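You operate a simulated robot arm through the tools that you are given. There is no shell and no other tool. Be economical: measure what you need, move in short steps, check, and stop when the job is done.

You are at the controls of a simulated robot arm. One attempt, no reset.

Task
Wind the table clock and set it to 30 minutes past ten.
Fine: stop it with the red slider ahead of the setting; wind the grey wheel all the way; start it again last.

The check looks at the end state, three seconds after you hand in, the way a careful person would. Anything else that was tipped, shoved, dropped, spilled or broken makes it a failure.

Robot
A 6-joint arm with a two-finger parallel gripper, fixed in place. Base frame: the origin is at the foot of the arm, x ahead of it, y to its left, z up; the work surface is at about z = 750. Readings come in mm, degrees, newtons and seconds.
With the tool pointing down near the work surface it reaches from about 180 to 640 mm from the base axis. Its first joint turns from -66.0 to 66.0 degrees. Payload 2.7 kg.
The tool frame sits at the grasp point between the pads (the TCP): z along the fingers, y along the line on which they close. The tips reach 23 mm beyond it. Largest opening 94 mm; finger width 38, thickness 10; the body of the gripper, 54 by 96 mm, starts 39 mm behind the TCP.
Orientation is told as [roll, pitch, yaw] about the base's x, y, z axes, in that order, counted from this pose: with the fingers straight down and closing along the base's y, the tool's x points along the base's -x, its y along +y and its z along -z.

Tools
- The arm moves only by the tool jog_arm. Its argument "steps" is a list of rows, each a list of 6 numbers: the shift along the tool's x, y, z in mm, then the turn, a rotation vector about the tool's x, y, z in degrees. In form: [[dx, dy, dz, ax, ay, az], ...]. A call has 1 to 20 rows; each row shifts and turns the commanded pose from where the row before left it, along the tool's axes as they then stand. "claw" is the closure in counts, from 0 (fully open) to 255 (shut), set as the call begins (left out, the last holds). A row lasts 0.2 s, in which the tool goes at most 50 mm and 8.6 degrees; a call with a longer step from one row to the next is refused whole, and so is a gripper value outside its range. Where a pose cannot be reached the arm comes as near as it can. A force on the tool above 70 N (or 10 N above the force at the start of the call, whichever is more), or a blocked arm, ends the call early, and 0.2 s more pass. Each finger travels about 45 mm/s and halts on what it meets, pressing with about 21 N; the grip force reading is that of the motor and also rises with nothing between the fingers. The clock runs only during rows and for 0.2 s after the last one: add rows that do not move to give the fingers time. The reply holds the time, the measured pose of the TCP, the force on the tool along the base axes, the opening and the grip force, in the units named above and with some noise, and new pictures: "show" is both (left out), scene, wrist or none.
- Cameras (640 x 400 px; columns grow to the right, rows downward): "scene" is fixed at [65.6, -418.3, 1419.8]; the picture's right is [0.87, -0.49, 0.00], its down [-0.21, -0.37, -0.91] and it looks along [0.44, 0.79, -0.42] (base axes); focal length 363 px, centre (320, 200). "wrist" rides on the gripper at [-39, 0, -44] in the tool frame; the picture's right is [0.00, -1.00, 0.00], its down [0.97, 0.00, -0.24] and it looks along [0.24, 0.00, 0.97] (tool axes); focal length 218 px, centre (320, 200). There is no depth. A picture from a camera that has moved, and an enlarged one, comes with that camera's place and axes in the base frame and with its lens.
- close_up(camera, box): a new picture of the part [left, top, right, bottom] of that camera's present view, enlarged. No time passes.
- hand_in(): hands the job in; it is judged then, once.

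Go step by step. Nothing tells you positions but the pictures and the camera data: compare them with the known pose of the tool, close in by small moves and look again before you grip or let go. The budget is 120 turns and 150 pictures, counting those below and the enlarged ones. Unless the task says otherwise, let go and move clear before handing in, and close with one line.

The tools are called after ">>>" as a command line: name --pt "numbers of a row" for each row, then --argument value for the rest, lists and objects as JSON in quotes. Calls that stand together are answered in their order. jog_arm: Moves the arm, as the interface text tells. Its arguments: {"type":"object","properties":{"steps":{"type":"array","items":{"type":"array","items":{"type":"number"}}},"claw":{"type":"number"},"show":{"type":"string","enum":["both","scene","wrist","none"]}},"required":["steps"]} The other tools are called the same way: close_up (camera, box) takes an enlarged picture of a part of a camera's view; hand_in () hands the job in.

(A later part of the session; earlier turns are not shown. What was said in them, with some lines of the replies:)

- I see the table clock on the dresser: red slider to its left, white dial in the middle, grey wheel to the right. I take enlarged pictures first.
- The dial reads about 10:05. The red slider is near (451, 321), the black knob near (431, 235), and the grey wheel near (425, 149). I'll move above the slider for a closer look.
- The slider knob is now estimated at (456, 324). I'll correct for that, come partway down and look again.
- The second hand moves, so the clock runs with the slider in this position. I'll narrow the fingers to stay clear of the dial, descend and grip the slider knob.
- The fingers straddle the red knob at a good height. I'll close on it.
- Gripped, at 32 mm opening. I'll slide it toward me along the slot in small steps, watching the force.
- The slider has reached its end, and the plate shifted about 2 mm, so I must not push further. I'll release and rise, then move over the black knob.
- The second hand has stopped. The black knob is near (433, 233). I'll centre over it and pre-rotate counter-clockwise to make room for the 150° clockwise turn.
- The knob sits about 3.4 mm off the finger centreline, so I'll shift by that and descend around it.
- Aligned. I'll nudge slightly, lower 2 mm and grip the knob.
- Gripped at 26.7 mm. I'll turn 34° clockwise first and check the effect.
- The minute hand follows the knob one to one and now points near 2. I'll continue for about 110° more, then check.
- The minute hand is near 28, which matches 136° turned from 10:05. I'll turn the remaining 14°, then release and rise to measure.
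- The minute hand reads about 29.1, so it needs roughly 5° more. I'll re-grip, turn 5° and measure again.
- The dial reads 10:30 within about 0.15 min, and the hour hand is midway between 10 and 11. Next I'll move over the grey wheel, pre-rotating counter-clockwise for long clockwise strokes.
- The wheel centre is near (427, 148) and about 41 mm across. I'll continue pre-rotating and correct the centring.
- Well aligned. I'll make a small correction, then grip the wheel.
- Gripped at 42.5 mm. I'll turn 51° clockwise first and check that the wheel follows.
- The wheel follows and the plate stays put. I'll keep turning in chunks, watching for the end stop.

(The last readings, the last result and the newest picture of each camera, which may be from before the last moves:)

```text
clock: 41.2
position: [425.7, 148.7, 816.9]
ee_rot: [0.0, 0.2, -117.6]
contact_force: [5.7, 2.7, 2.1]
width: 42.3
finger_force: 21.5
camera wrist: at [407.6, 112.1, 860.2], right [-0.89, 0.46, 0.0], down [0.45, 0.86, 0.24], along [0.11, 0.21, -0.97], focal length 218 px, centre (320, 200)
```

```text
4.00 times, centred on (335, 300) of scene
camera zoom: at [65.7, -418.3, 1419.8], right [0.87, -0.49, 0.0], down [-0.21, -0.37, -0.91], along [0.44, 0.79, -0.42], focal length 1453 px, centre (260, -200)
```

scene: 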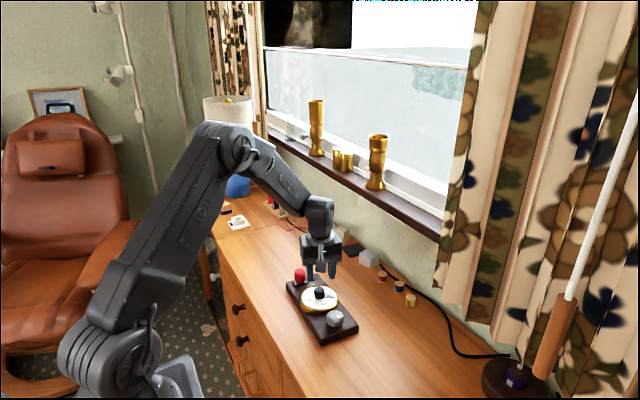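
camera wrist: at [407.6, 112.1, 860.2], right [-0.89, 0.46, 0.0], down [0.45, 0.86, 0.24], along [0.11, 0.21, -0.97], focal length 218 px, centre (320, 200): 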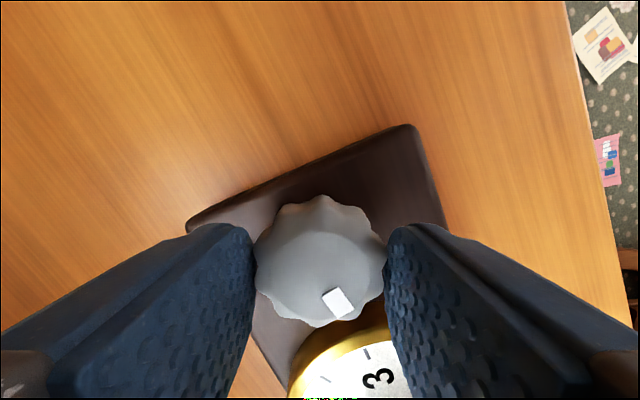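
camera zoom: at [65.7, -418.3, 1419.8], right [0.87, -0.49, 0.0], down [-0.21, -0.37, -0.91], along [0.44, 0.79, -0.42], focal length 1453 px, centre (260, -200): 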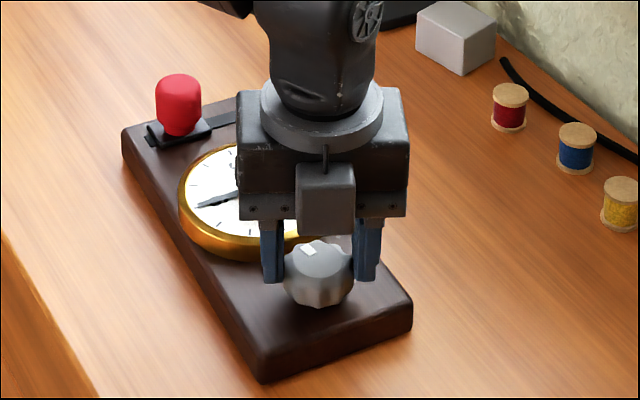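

>>> jog_arm --pt "0 0 0 0 0 8.5" --pt "0 0 0 0 0 8.5" --pt "0 0 0 0 0 8.5" --pt "0 0 0 0 0 8.5" --pt "0 0 0 0 0 0" --show "wrist"

>>> close_up --camera "scene" --box '[285, 250, 385, 350]'

```text
clock: 42.4
position: [427.7, 137.4, 815.5]
ee_rot: [-1.2, 0.1, -151.0]
contact_force: [-4.1, 3.8, 10.4]
width: 42.5
finger_force: 20.5
out of reach, approached as far as the arm can: row 4
camera wrist: at [394.8, 116.2, 859.2], right [-0.48, 0.87, 0.02], down [0.85, 0.47, 0.24], along [0.2, 0.14, -0.97], focal length 218 px, centre (320, 200)
```

wrist: 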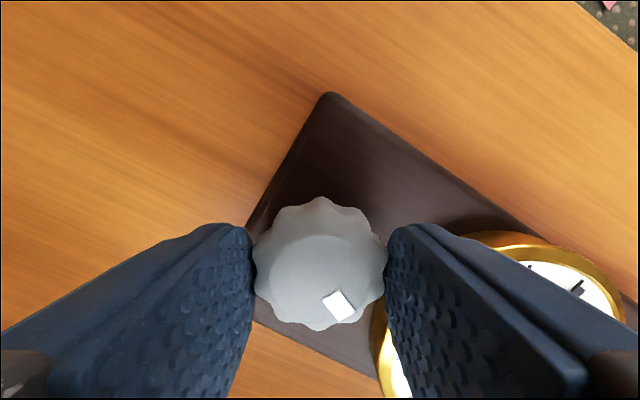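

```text
4.00 times, centred on (335, 300) of scene
camera zoom: at [65.4, -418.3, 1419.8], right [0.87, -0.49, 0.0], down [-0.21, -0.37, -0.91], along [0.45, 0.79, -0.42], focal length 1453 px, centre (260, -200)
```

zoom: 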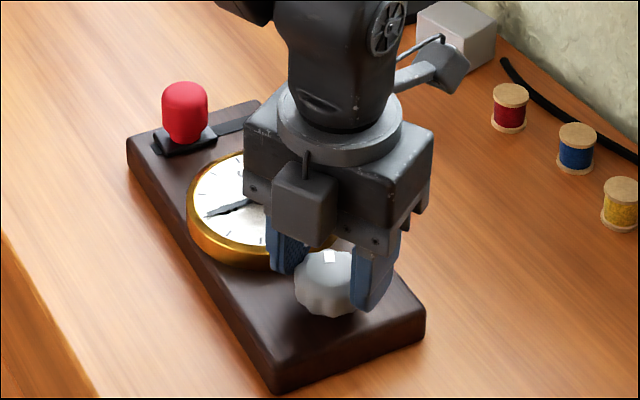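

The wrist hit its joint limit and dragged the clock about 11 mm. I'll step back one row with the wheel still gripped to bring it home.

>>> jog_arm --pt "0 0 0 0 0 -8.5" --pt "0 0 0 0 0 -4" --pt "0 0 0 0 0 0" --pt "0 0 0 0 0 0" --show "wrist"

>>> close_up --camera "scene" --box '[285, 250, 385, 350]'

```text
clock: 43.4
position: [429.0, 137.2, 815.1]
ee_rot: [0.0, 0.1, -138.9]
contact_force: [-6.0, 7.6, 8.9]
width: 42.3
finger_force: 20.7
camera wrist: at [399.6, 110.2, 858.7], right [-0.66, 0.75, 0.0], down [0.73, 0.64, 0.24], along [0.18, 0.16, -0.97], focal length 218 px, centre (320, 200)
```

wrist: 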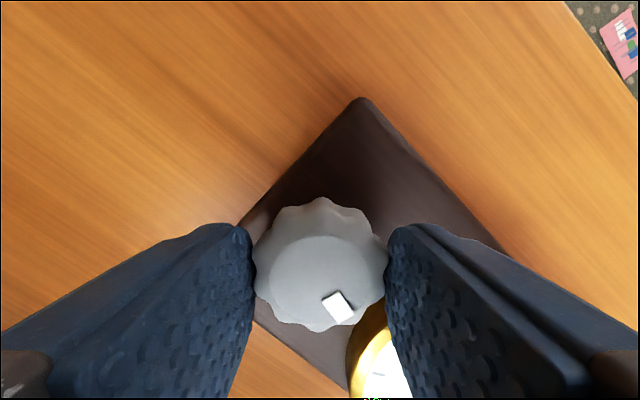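

```text
4.00 times, centred on (335, 300) of scene
camera zoom: at [65.4, -418.2, 1419.9], right [0.87, -0.49, 0.0], down [-0.21, -0.37, -0.91], along [0.45, 0.79, -0.42], focal length 1453 px, centre (260, -200)
```

zoom: 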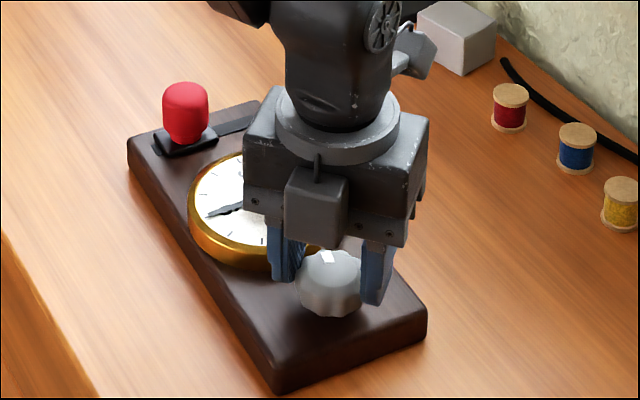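

The plate is still offset by about (+3, −11.5) mm. I'll drag it gently back by the gripped wheel.

>>> jog_arm --pt "0.8 -1.8 -0.2 0 0 0" --pt "0.8 -1.8 -0.2 0 0 0" --pt "0.8 -1.8 -0.2 0 0 0" --pt "0.9 -1.8 -0.2 0 0 0" --pt "0.9 -1.8 0 0 0 0" --pt "0.9 -1.9 0 0 0 0" --pt "0 0 0 0 0 0" --show "none"

>>> close_up --camera "scene" --box '[285, 250, 385, 350]'

```text
clock: 45.0
position: [425.1, 148.8, 816.0]
ee_rot: [-0.1, 0.1, -138.8]
contact_force: [-1.1, -2.4, 0.5]
width: 42.4
finger_force: 21.1
```

```text
4.00 times, centred on (335, 300) of scene
camera zoom: at [65.7, -418.3, 1419.8], right [0.87, -0.49, 0.0], down [-0.21, -0.37, -0.91], along [0.44, 0.79, -0.42], focal length 1453 px, centre (260, -200)
```

zoom: 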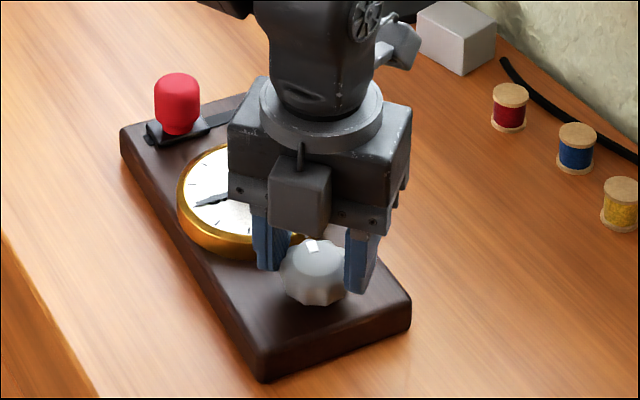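

The clock is back in its place. I'll release, rise, and rotate back for the next stroke.

>>> jog_arm --pt "0 0 0 0 0 0" --pt "0 0 0 0 0 0" --pt "0 0 -20 0 0 0" --pt "0 0 -20 0 0 0" --pt "0 0 0 0 0 -8.5" --pt "0 0 0 0 0 -8.5" --pt "0 0 0 0 0 -8.5" --pt "0 0 0 0 0 -8.5" --pt "0 0 0 0 0 -8.5" --pt "0 0 0 0 0 -8.5" --pt "0 0 0 0 0 -8.5" --pt "0 0 0 0 0 -8.5" --pt "0 0 0 0 0 -8.5" --pt "0 0 0 0 0 -8.5" --pt "0 0 0 0 0 -8.5" --pt "0 0 0 0 0 -8.5" --pt "0 0 0 0 0 -8.5" --pt "0 0 0 0 0 -8.5" --pt "0 0 0 0 0 -8.5" --claw 85 --show "none"

>>> jog_arm --pt "0 0 0 0 0 -8.5" --pt "0 0 0 0 0 -8.5" --pt "0 0 0 0 0 -8.5" --pt "0 0 0 0 0 -8.5" --pt "0 0 0 0 0 -8.5" --pt "0 0 0 0 0 -8.5" --pt "0 0 0 0 0 -8.5" --pt "0 0 0 0 0 -8.5" --pt "0 0 0 0 0 -8.5" --pt "0 0 0 0 0 -8.5" --pt "0 0 0 0 0 -8.5" --pt "0 0 0 0 0 -8.5" --pt "0 0 0 0 0 -8.5" --pt "0 0 0 0 0 0" --pt "0 0 0 0 0 0" --show "wrist"

```text
clock: 49.0
position: [424.8, 149.1, 857.3]
ee_rot: [0.0, 0.0, -11.3]
contact_force: [0.5, -0.3, -0.4]
width: 62.6
finger_force: 0.0
```

```text
clock: 52.2
position: [424.5, 148.3, 855.9]
ee_rot: [0.0, -0.1, 99.1]
contact_force: [-0.4, 0.2, 0.0]
width: 62.7
finger_force: 0.1
camera wrist: at [419.7, 185.5, 900.0], right [0.99, 0.16, 0.0], down [0.15, -0.96, 0.24], along [0.04, -0.24, -0.97], focal length 218 px, centre (320, 200)
```

wrist: 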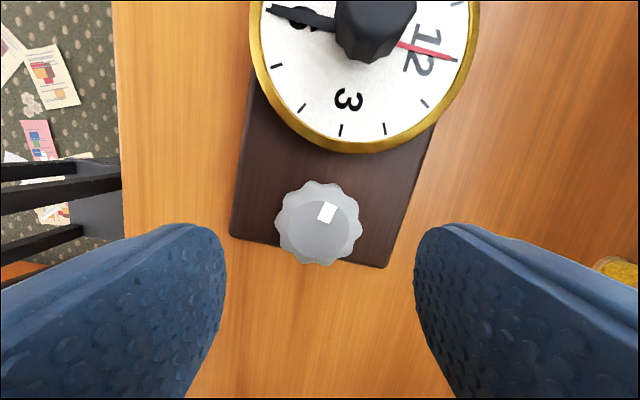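

>>> jog_arm --pt "0 0.5 20 0 0 0" --pt "0 0 20 0 0 0" --pt "0 0 0 0 0 0" --show "none"

>>> jog_arm --pt "0 0 0 0 0 0" --pt "0 0 0 0 0 0" --pt "0 0 0 0 0 0" --pt "0 0 0 0 0 8.5" --pt "0 0 0 0 0 8.5" --pt "0 0 0 0 0 8.5" --pt "0 0 0 0 0 8.5" --pt "0 0 0 0 0 8.5" --pt "0 0 0 0 0 8.5" --pt "0 0 0 0 0 0" --claw 175 --show "wrist"

>>> close_up --camera "scene" --box '[285, 250, 385, 350]'

```text
clock: 53.0
position: [424.9, 148.0, 815.4]
ee_rot: [0.0, -0.1, 99.2]
contact_force: [0.6, -0.1, 0.1]
width: 62.7
finger_force: 0.0
```

```text
clock: 55.2
position: [422.9, 148.1, 814.7]
ee_rot: [0.0, 0.1, 48.0]
contact_force: [-4.0, 0.3, -2.5]
width: 42.6
finger_force: 20.9
camera wrist: at [450.4, 176.4, 858.7], right [0.74, -0.67, 0.0], down [-0.65, -0.72, 0.24], along [-0.16, -0.18, -0.97], focal length 218 px, centre (320, 200)
```

wrist: 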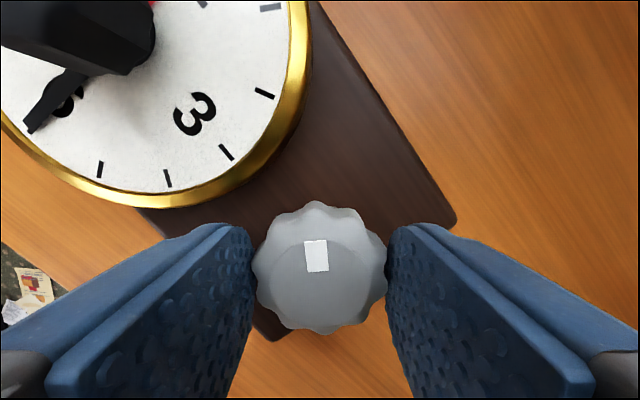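

```text
4.00 times, centred on (335, 300) of scene
camera zoom: at [65.6, -418.3, 1419.8], right [0.87, -0.49, 0.0], down [-0.21, -0.37, -0.91], along [0.44, 0.79, -0.42], focal length 1453 px, centre (260, -200)
```

zoom: 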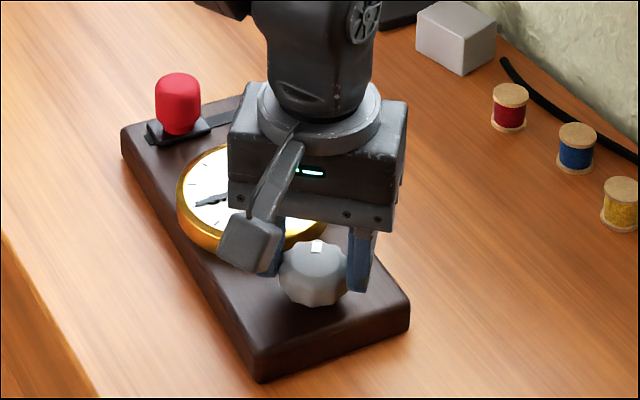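

The marker barely advanced during this stroke, so the fingers slipped on the wheel, perhaps at its end stop. To test that, I'll turn back slightly, then forward again, comparing the marker.

>>> close_up --camera "wrist" --box '[240, 190, 400, 350]'

>>> jog_arm --pt "0 0 0 0 0 -8.5" --pt "0 0 0 0 0 -8.5" --pt "0 0 0 0 0 -8.5" --pt "0 0 0 0 0 0" --show "wrist"

>>> jog_arm --pt "0 0 0 0 0 8.5" --pt "0 0 0 0 0 8.5" --pt "0 0 0 0 0 8.5" --pt "0 0 0 0 0 0" --show "wrist"

>>> jog_arm --pt "0 0 0 0 0 8.5" --pt "0 0 0 0 0 8.5" --pt "0 0 0 0 0 0" --show "both"

```text
2.50 times, centred on (320, 270) of wrist
camera zoom: at [450.4, 176.4, 858.7], right [0.74, -0.67, 0.0], down [-0.65, -0.72, 0.24], along [-0.16, -0.18, -0.97], focal length 546 px, centre (320, 25)
```

zoom: 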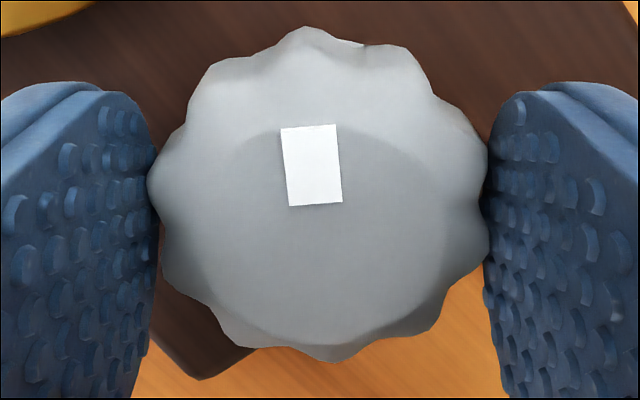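

```text
clock: 56.2
position: [424.3, 148.0, 815.8]
ee_rot: [0.0, -0.1, 73.7]
contact_force: [-0.4, 1.7, -11.1]
width: 42.6
finger_force: 20.4
camera wrist: at [436.1, 184.3, 859.2], right [0.96, -0.28, 0.0], down [-0.27, -0.93, 0.24], along [-0.07, -0.23, -0.97], focal length 218 px, centre (320, 200)
```

wrist: 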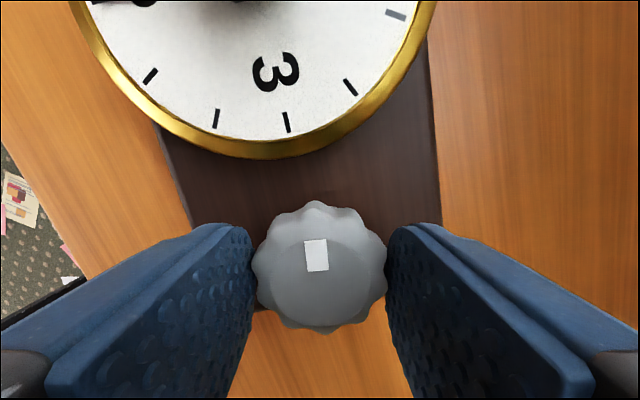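

```text
clock: 57.2
position: [426.2, 147.9, 816.5]
ee_rot: [0.1, -0.1, 48.0]
contact_force: [-0.7, -1.8, -8.1]
width: 42.5
finger_force: 20.4
camera wrist: at [451.6, 175.9, 859.9], right [0.74, -0.67, 0.0], down [-0.65, -0.72, 0.24], along [-0.16, -0.18, -0.97], focal length 218 px, centre (320, 200)
```

wrist: 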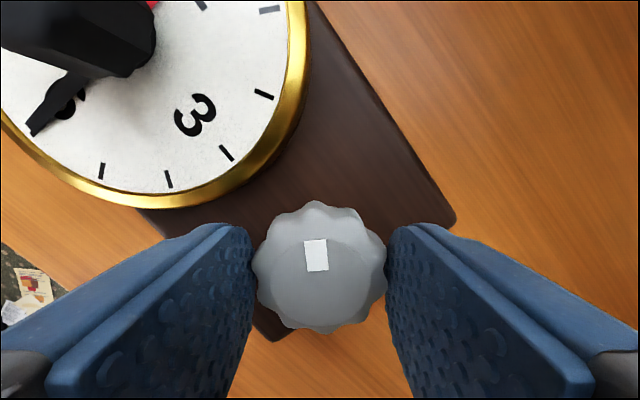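

```text
clock: 58.0
position: [425.4, 150.0, 817.0]
ee_rot: [0.1, -0.2, 30.9]
contact_force: [-1.5, 1.1, 2.0]
width: 42.9
finger_force: 21.3
camera wrist: at [459.8, 167.9, 861.0], right [0.52, -0.86, 0.0], down [-0.83, -0.5, 0.24], along [-0.2, -0.12, -0.97], focal length 218 px, centre (320, 200)
```

scene: 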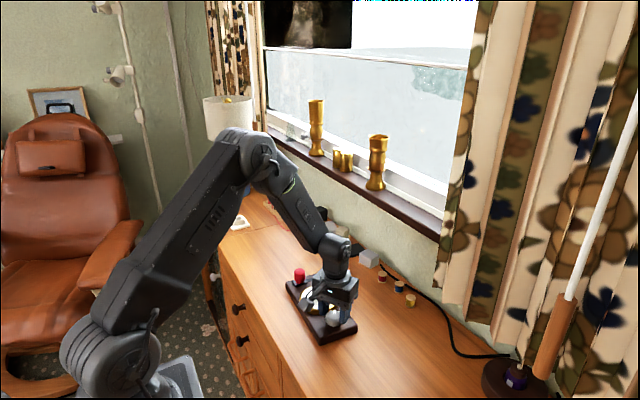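
wrist: 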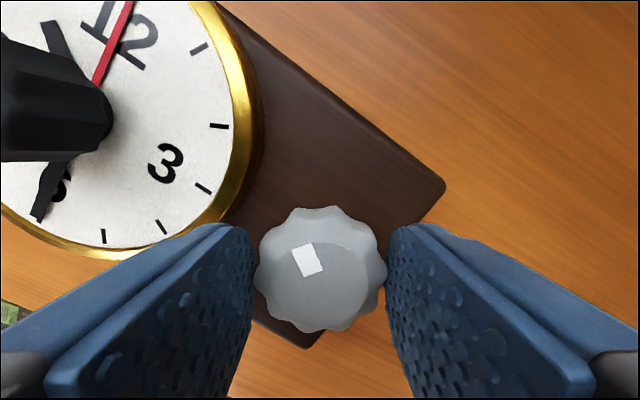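

The wheel follows back and forth but stops at the same angle each time. That is the end stop, so it is fully wound. I'll release, rise and inspect.

>>> jog_arm --pt "0 0 0 0 0 0" --pt "0 0 0 0 0 0" --pt "0 0 -20 0 0 0" --pt "0 0 -40 0 0 0" --pt "0 0 -40 0 0 0" --pt "0 0 0 0 0 8.5" --pt "0 0 0 0 0 8.5" --pt "0 0 0 0 0 8.5" --pt "0 0 0 0 0 8.5" --pt "0 0 0 0 0 0" --pt "0 0 0 0 0 0" --claw 100 --show "wrist"

>>> close_up --camera "scene" --box '[270, 250, 370, 350]'

```text
clock: 60.4
position: [425.2, 147.1, 917.4]
ee_rot: [0.1, 0.0, -3.0]
contact_force: [-0.5, 0.7, 0.3]
width: 57.2
finger_force: 0.0
camera wrist: at [464.0, 144.6, 960.1], right [-0.05, -1.0, 0.0], down [-0.97, 0.05, 0.24], along [-0.24, 0.01, -0.97], focal length 218 px, centre (320, 200)
```

wrist: 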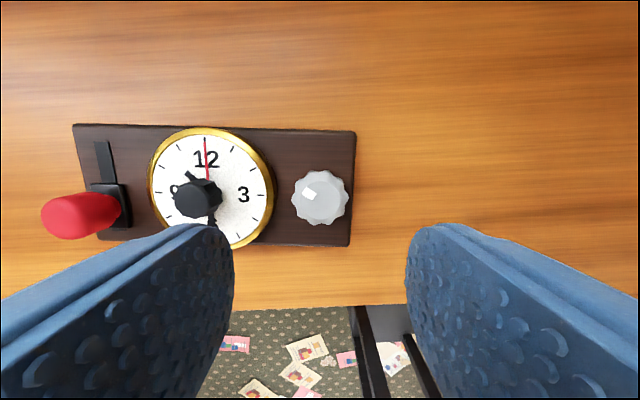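

```text
4.00 times, centred on (320, 300) of scene
camera zoom: at [65.6, -418.3, 1419.8], right [0.87, -0.49, 0.0], down [-0.21, -0.37, -0.91], along [0.44, 0.79, -0.42], focal length 1453 px, centre (320, -200)
```

zoom: 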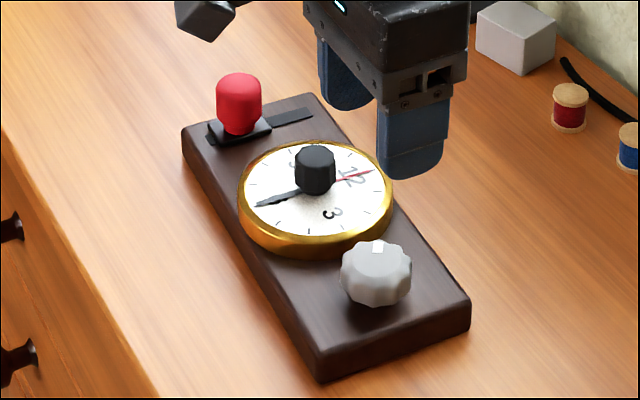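

Plate and dial look fine, and the wheel stays where it stopped. Now I'll go back over the red slider.

>>> jog_arm --pt "2.85 44.7 0 0 0 0" --pt "2.85 44.7 0 0 0 0" --pt "2.85 44.6 0 0 0 0" --pt "2.85 44.6 0 0 0 0" --pt "0 0 0 0 0 1.6" --pt "0 0 45 0 0 0" --pt "0 0 20 0 0 0" --pt "0 0 0 0 0 0" --pt "0 0 0 0 0 0" --claw 137 --show "wrist"

```text
clock: 62.4
position: [420.6, 327.0, 852.6]
ee_rot: [0.1, 0.1, -4.5]
contact_force: [-0.3, 0.7, 0.1]
width: 43.2
finger_force: 0.0
camera wrist: at [461.7, 322.9, 896.2], right [-0.08, -1.0, 0.0], down [-0.97, 0.08, 0.24], along [-0.24, 0.02, -0.97], focal length 218 px, centre (320, 200)
```

wrist: 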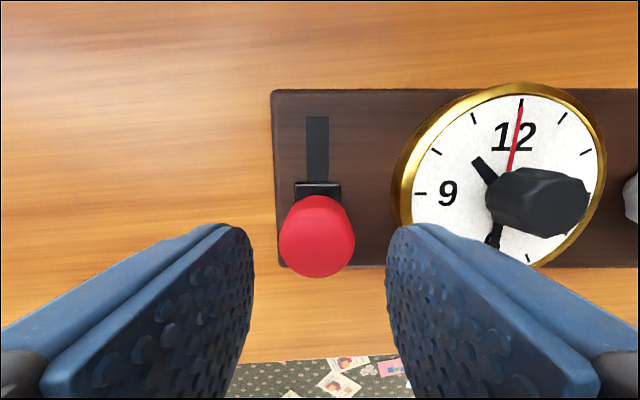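

Aligned. I'll descend, grip the slider and slide it back up to the running position.

>>> jog_arm --pt "-2 1.2 0 0 0 0" --pt "0 0 15 0 0 0" --pt "0 0 14 0 0 0" --pt "0 0 0 0 0 0" --show "none"

>>> jog_arm --pt "0 0 0 0 0 0" --pt "0 0 0 0 0 0" --pt "0 0 0 0 0 0" --claw 190 --show "wrist"

```text
clock: 63.4
position: [424.0, 327.4, 823.2]
ee_rot: [0.1, 0.0, -4.5]
contact_force: [0.5, 0.0, 0.3]
width: 43.3
finger_force: 0.1
```

```text
clock: 64.2
position: [423.5, 329.0, 822.4]
ee_rot: [0.1, 0.0, -4.4]
contact_force: [1.2, 0.3, 0.1]
width: 31.7
finger_force: 20.9
camera wrist: at [463.5, 324.2, 866.8], right [-0.08, -1.0, 0.0], down [-0.97, 0.08, 0.24], along [-0.24, 0.02, -0.97], focal length 218 px, centre (320, 200)
```

wrist: 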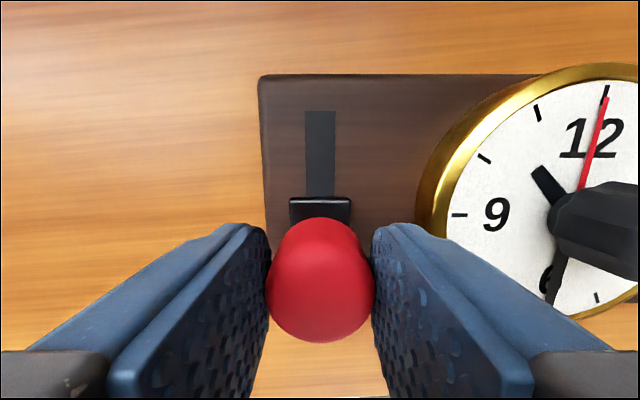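

>>> jog_arm --pt "-4 0 0 0 0 0" --pt "-4 0 0 0 0 0" --pt "-4 0 0 0 0 0" --pt "-4 0 0 0 0 0" --pt "0 0 0 0 0 0" --show "wrist"

```text
clock: 65.4
position: [438.6, 326.9, 823.9]
ee_rot: [0.1, 0.1, -4.5]
contact_force: [-0.3, 6.4, -0.7]
width: 31.8
finger_force: 20.6
camera wrist: at [479.6, 322.6, 866.8], right [-0.08, -1.0, 0.0], down [-0.97, 0.08, 0.24], along [-0.24, 0.02, -0.97], focal length 218 px, centre (320, 200)
```

wrist: 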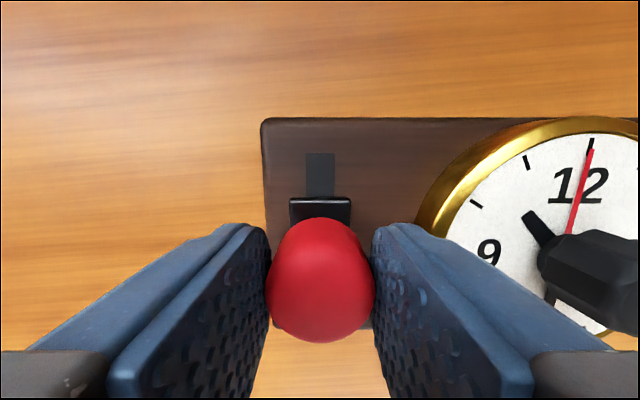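

>>> jog_arm --pt "-4 0.4 0 0 0 0" --pt "-4 0.4 0 0 0 0" --pt "-4 0.3 0 0 0 0" --pt "-2.5 0 0 0 0 0" --pt "0 0 0 0 0 0" --show "wrist"

>>> close_up --camera "scene" --box '[270, 250, 370, 350]'

```text
clock: 66.6
position: [454.4, 325.6, 823.2]
ee_rot: [0.0, 0.1, -4.5]
contact_force: [-5.8, -8.4, 8.5]
width: 31.7
finger_force: 20.9
camera wrist: at [493.9, 321.8, 866.7], right [-0.08, -1.0, 0.0], down [-0.97, 0.08, 0.24], along [-0.24, 0.02, -0.97], focal length 218 px, centre (320, 200)
```

wrist: 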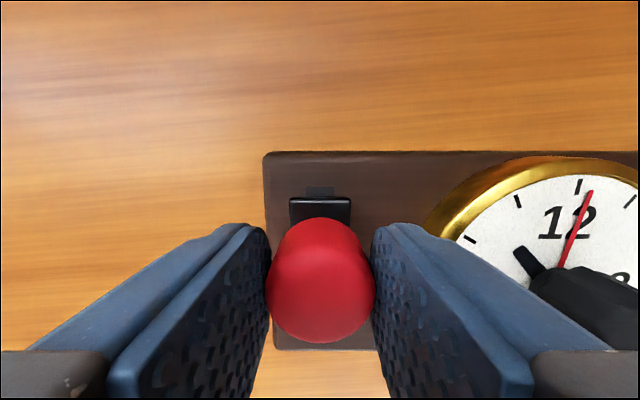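

```text
4.00 times, centred on (320, 300) of scene
camera zoom: at [65.4, -418.6, 1419.7], right [0.87, -0.49, 0.0], down [-0.21, -0.37, -0.91], along [0.45, 0.79, -0.42], focal length 1453 px, centre (320, -200)
```

zoom: 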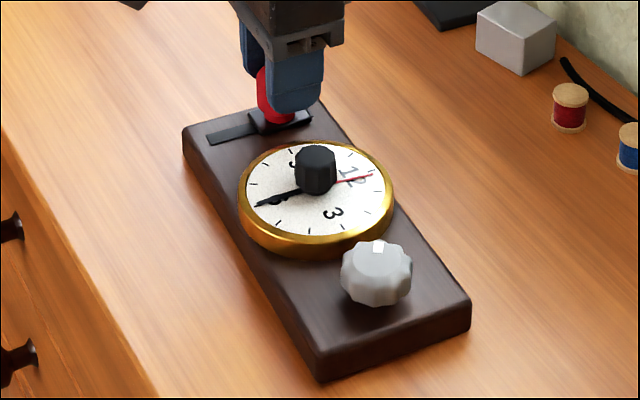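

The slider is back where it started, and the second hand is moving again. I'll release, rise and check.

>>> jog_arm --pt "0 0 0 0 0 0" --pt "0 0 0 0 0 0" --pt "0 0 -30 0 0 0" --pt "0 0 -40 0 0 0" --pt "10 -45 -20 0 0 0" --pt "10 -45 0 0 0 0" --pt "0 0 0 0 0 0" --pt "0 0 0 0 0 0" --claw 130 --show "both"

>>> close_up --camera "wrist" --box '[220, 100, 420, 260]'

```text
refused: row 5 steps farther than a row can; nothing moved
```

```text
2.50 times, centred on (320, 180) of wrist
camera zoom: at [493.9, 321.8, 866.7], right [-0.08, -1.0, 0.0], down [-0.97, 0.08, 0.24], along [-0.24, 0.02, -0.97], focal length 546 px, centre (320, 250)
```

zoom: 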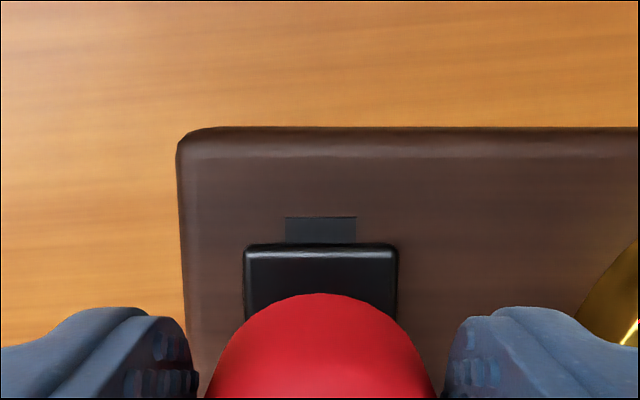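

That call was refused for too long a step, so I'll repeat it with shorter ones.

>>> jog_arm --pt "0 0 0 0 0 0" --pt "0 0 0 0 0 0" --pt "0 0 -30 0 0 0" --pt "0 0 -40 0 0 0" --pt "10 -45 0 0 0 0" --pt "10 -45 0 0 0 0" --pt "0 0 0 0 0 0" --pt "0 0 0 0 0 0" --claw 130 --show "both"

>>> close_up --camera "wrist" --box '[220, 100, 420, 260]'

```text
clock: 68.4
position: [427.6, 239.7, 891.6]
ee_rot: [0.1, 0.0, -4.6]
contact_force: [0.8, 0.1, 0.9]
width: 46.3
finger_force: 0.0
camera wrist: at [466.9, 235.9, 935.4], right [-0.08, -1.0, 0.0], down [-0.97, 0.08, 0.24], along [-0.24, 0.02, -0.97], focal length 218 px, centre (320, 200)
```

scene: 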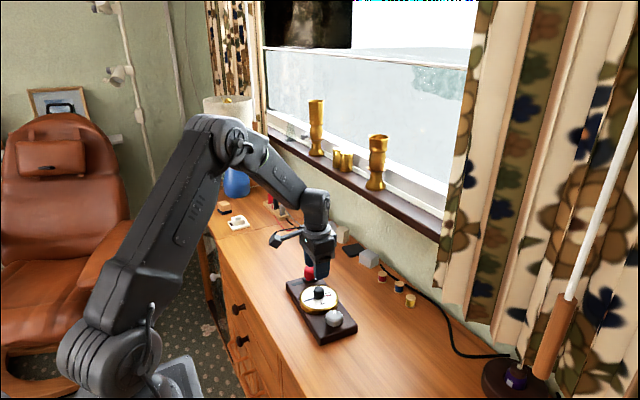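
wrist: 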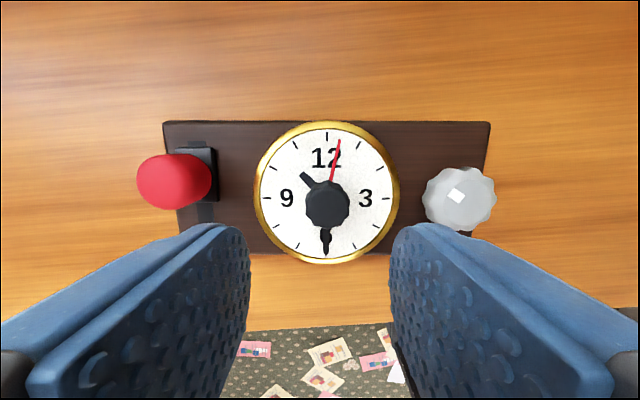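

```text
2.50 times, centred on (320, 180) of wrist
camera zoom: at [466.9, 235.9, 935.4], right [-0.08, -1.0, 0.0], down [-0.97, 0.08, 0.24], along [-0.24, 0.02, -0.97], focal length 546 px, centre (320, 250)
```

zoom: 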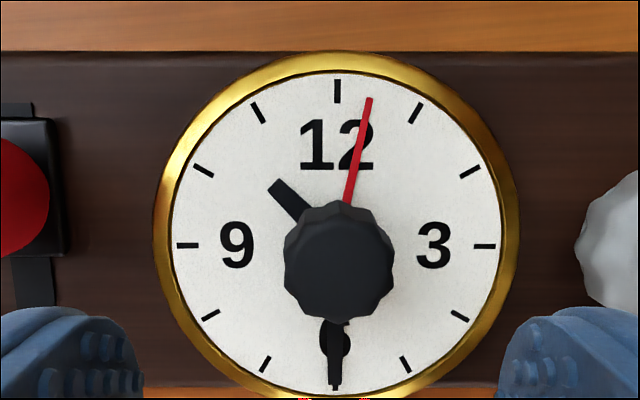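

The clock reads 10:30, the second hand is moving, the wheel is fully wound, and nothing else was disturbed. The gripper is open and well clear, so I'm handing in.

>>> hand_in

```text
The job is handed in.
```

The clock is wound to its end stop, set to 10:30 and running again. It slid about 11 mm during winding and I moved it back; nothing else was touched.
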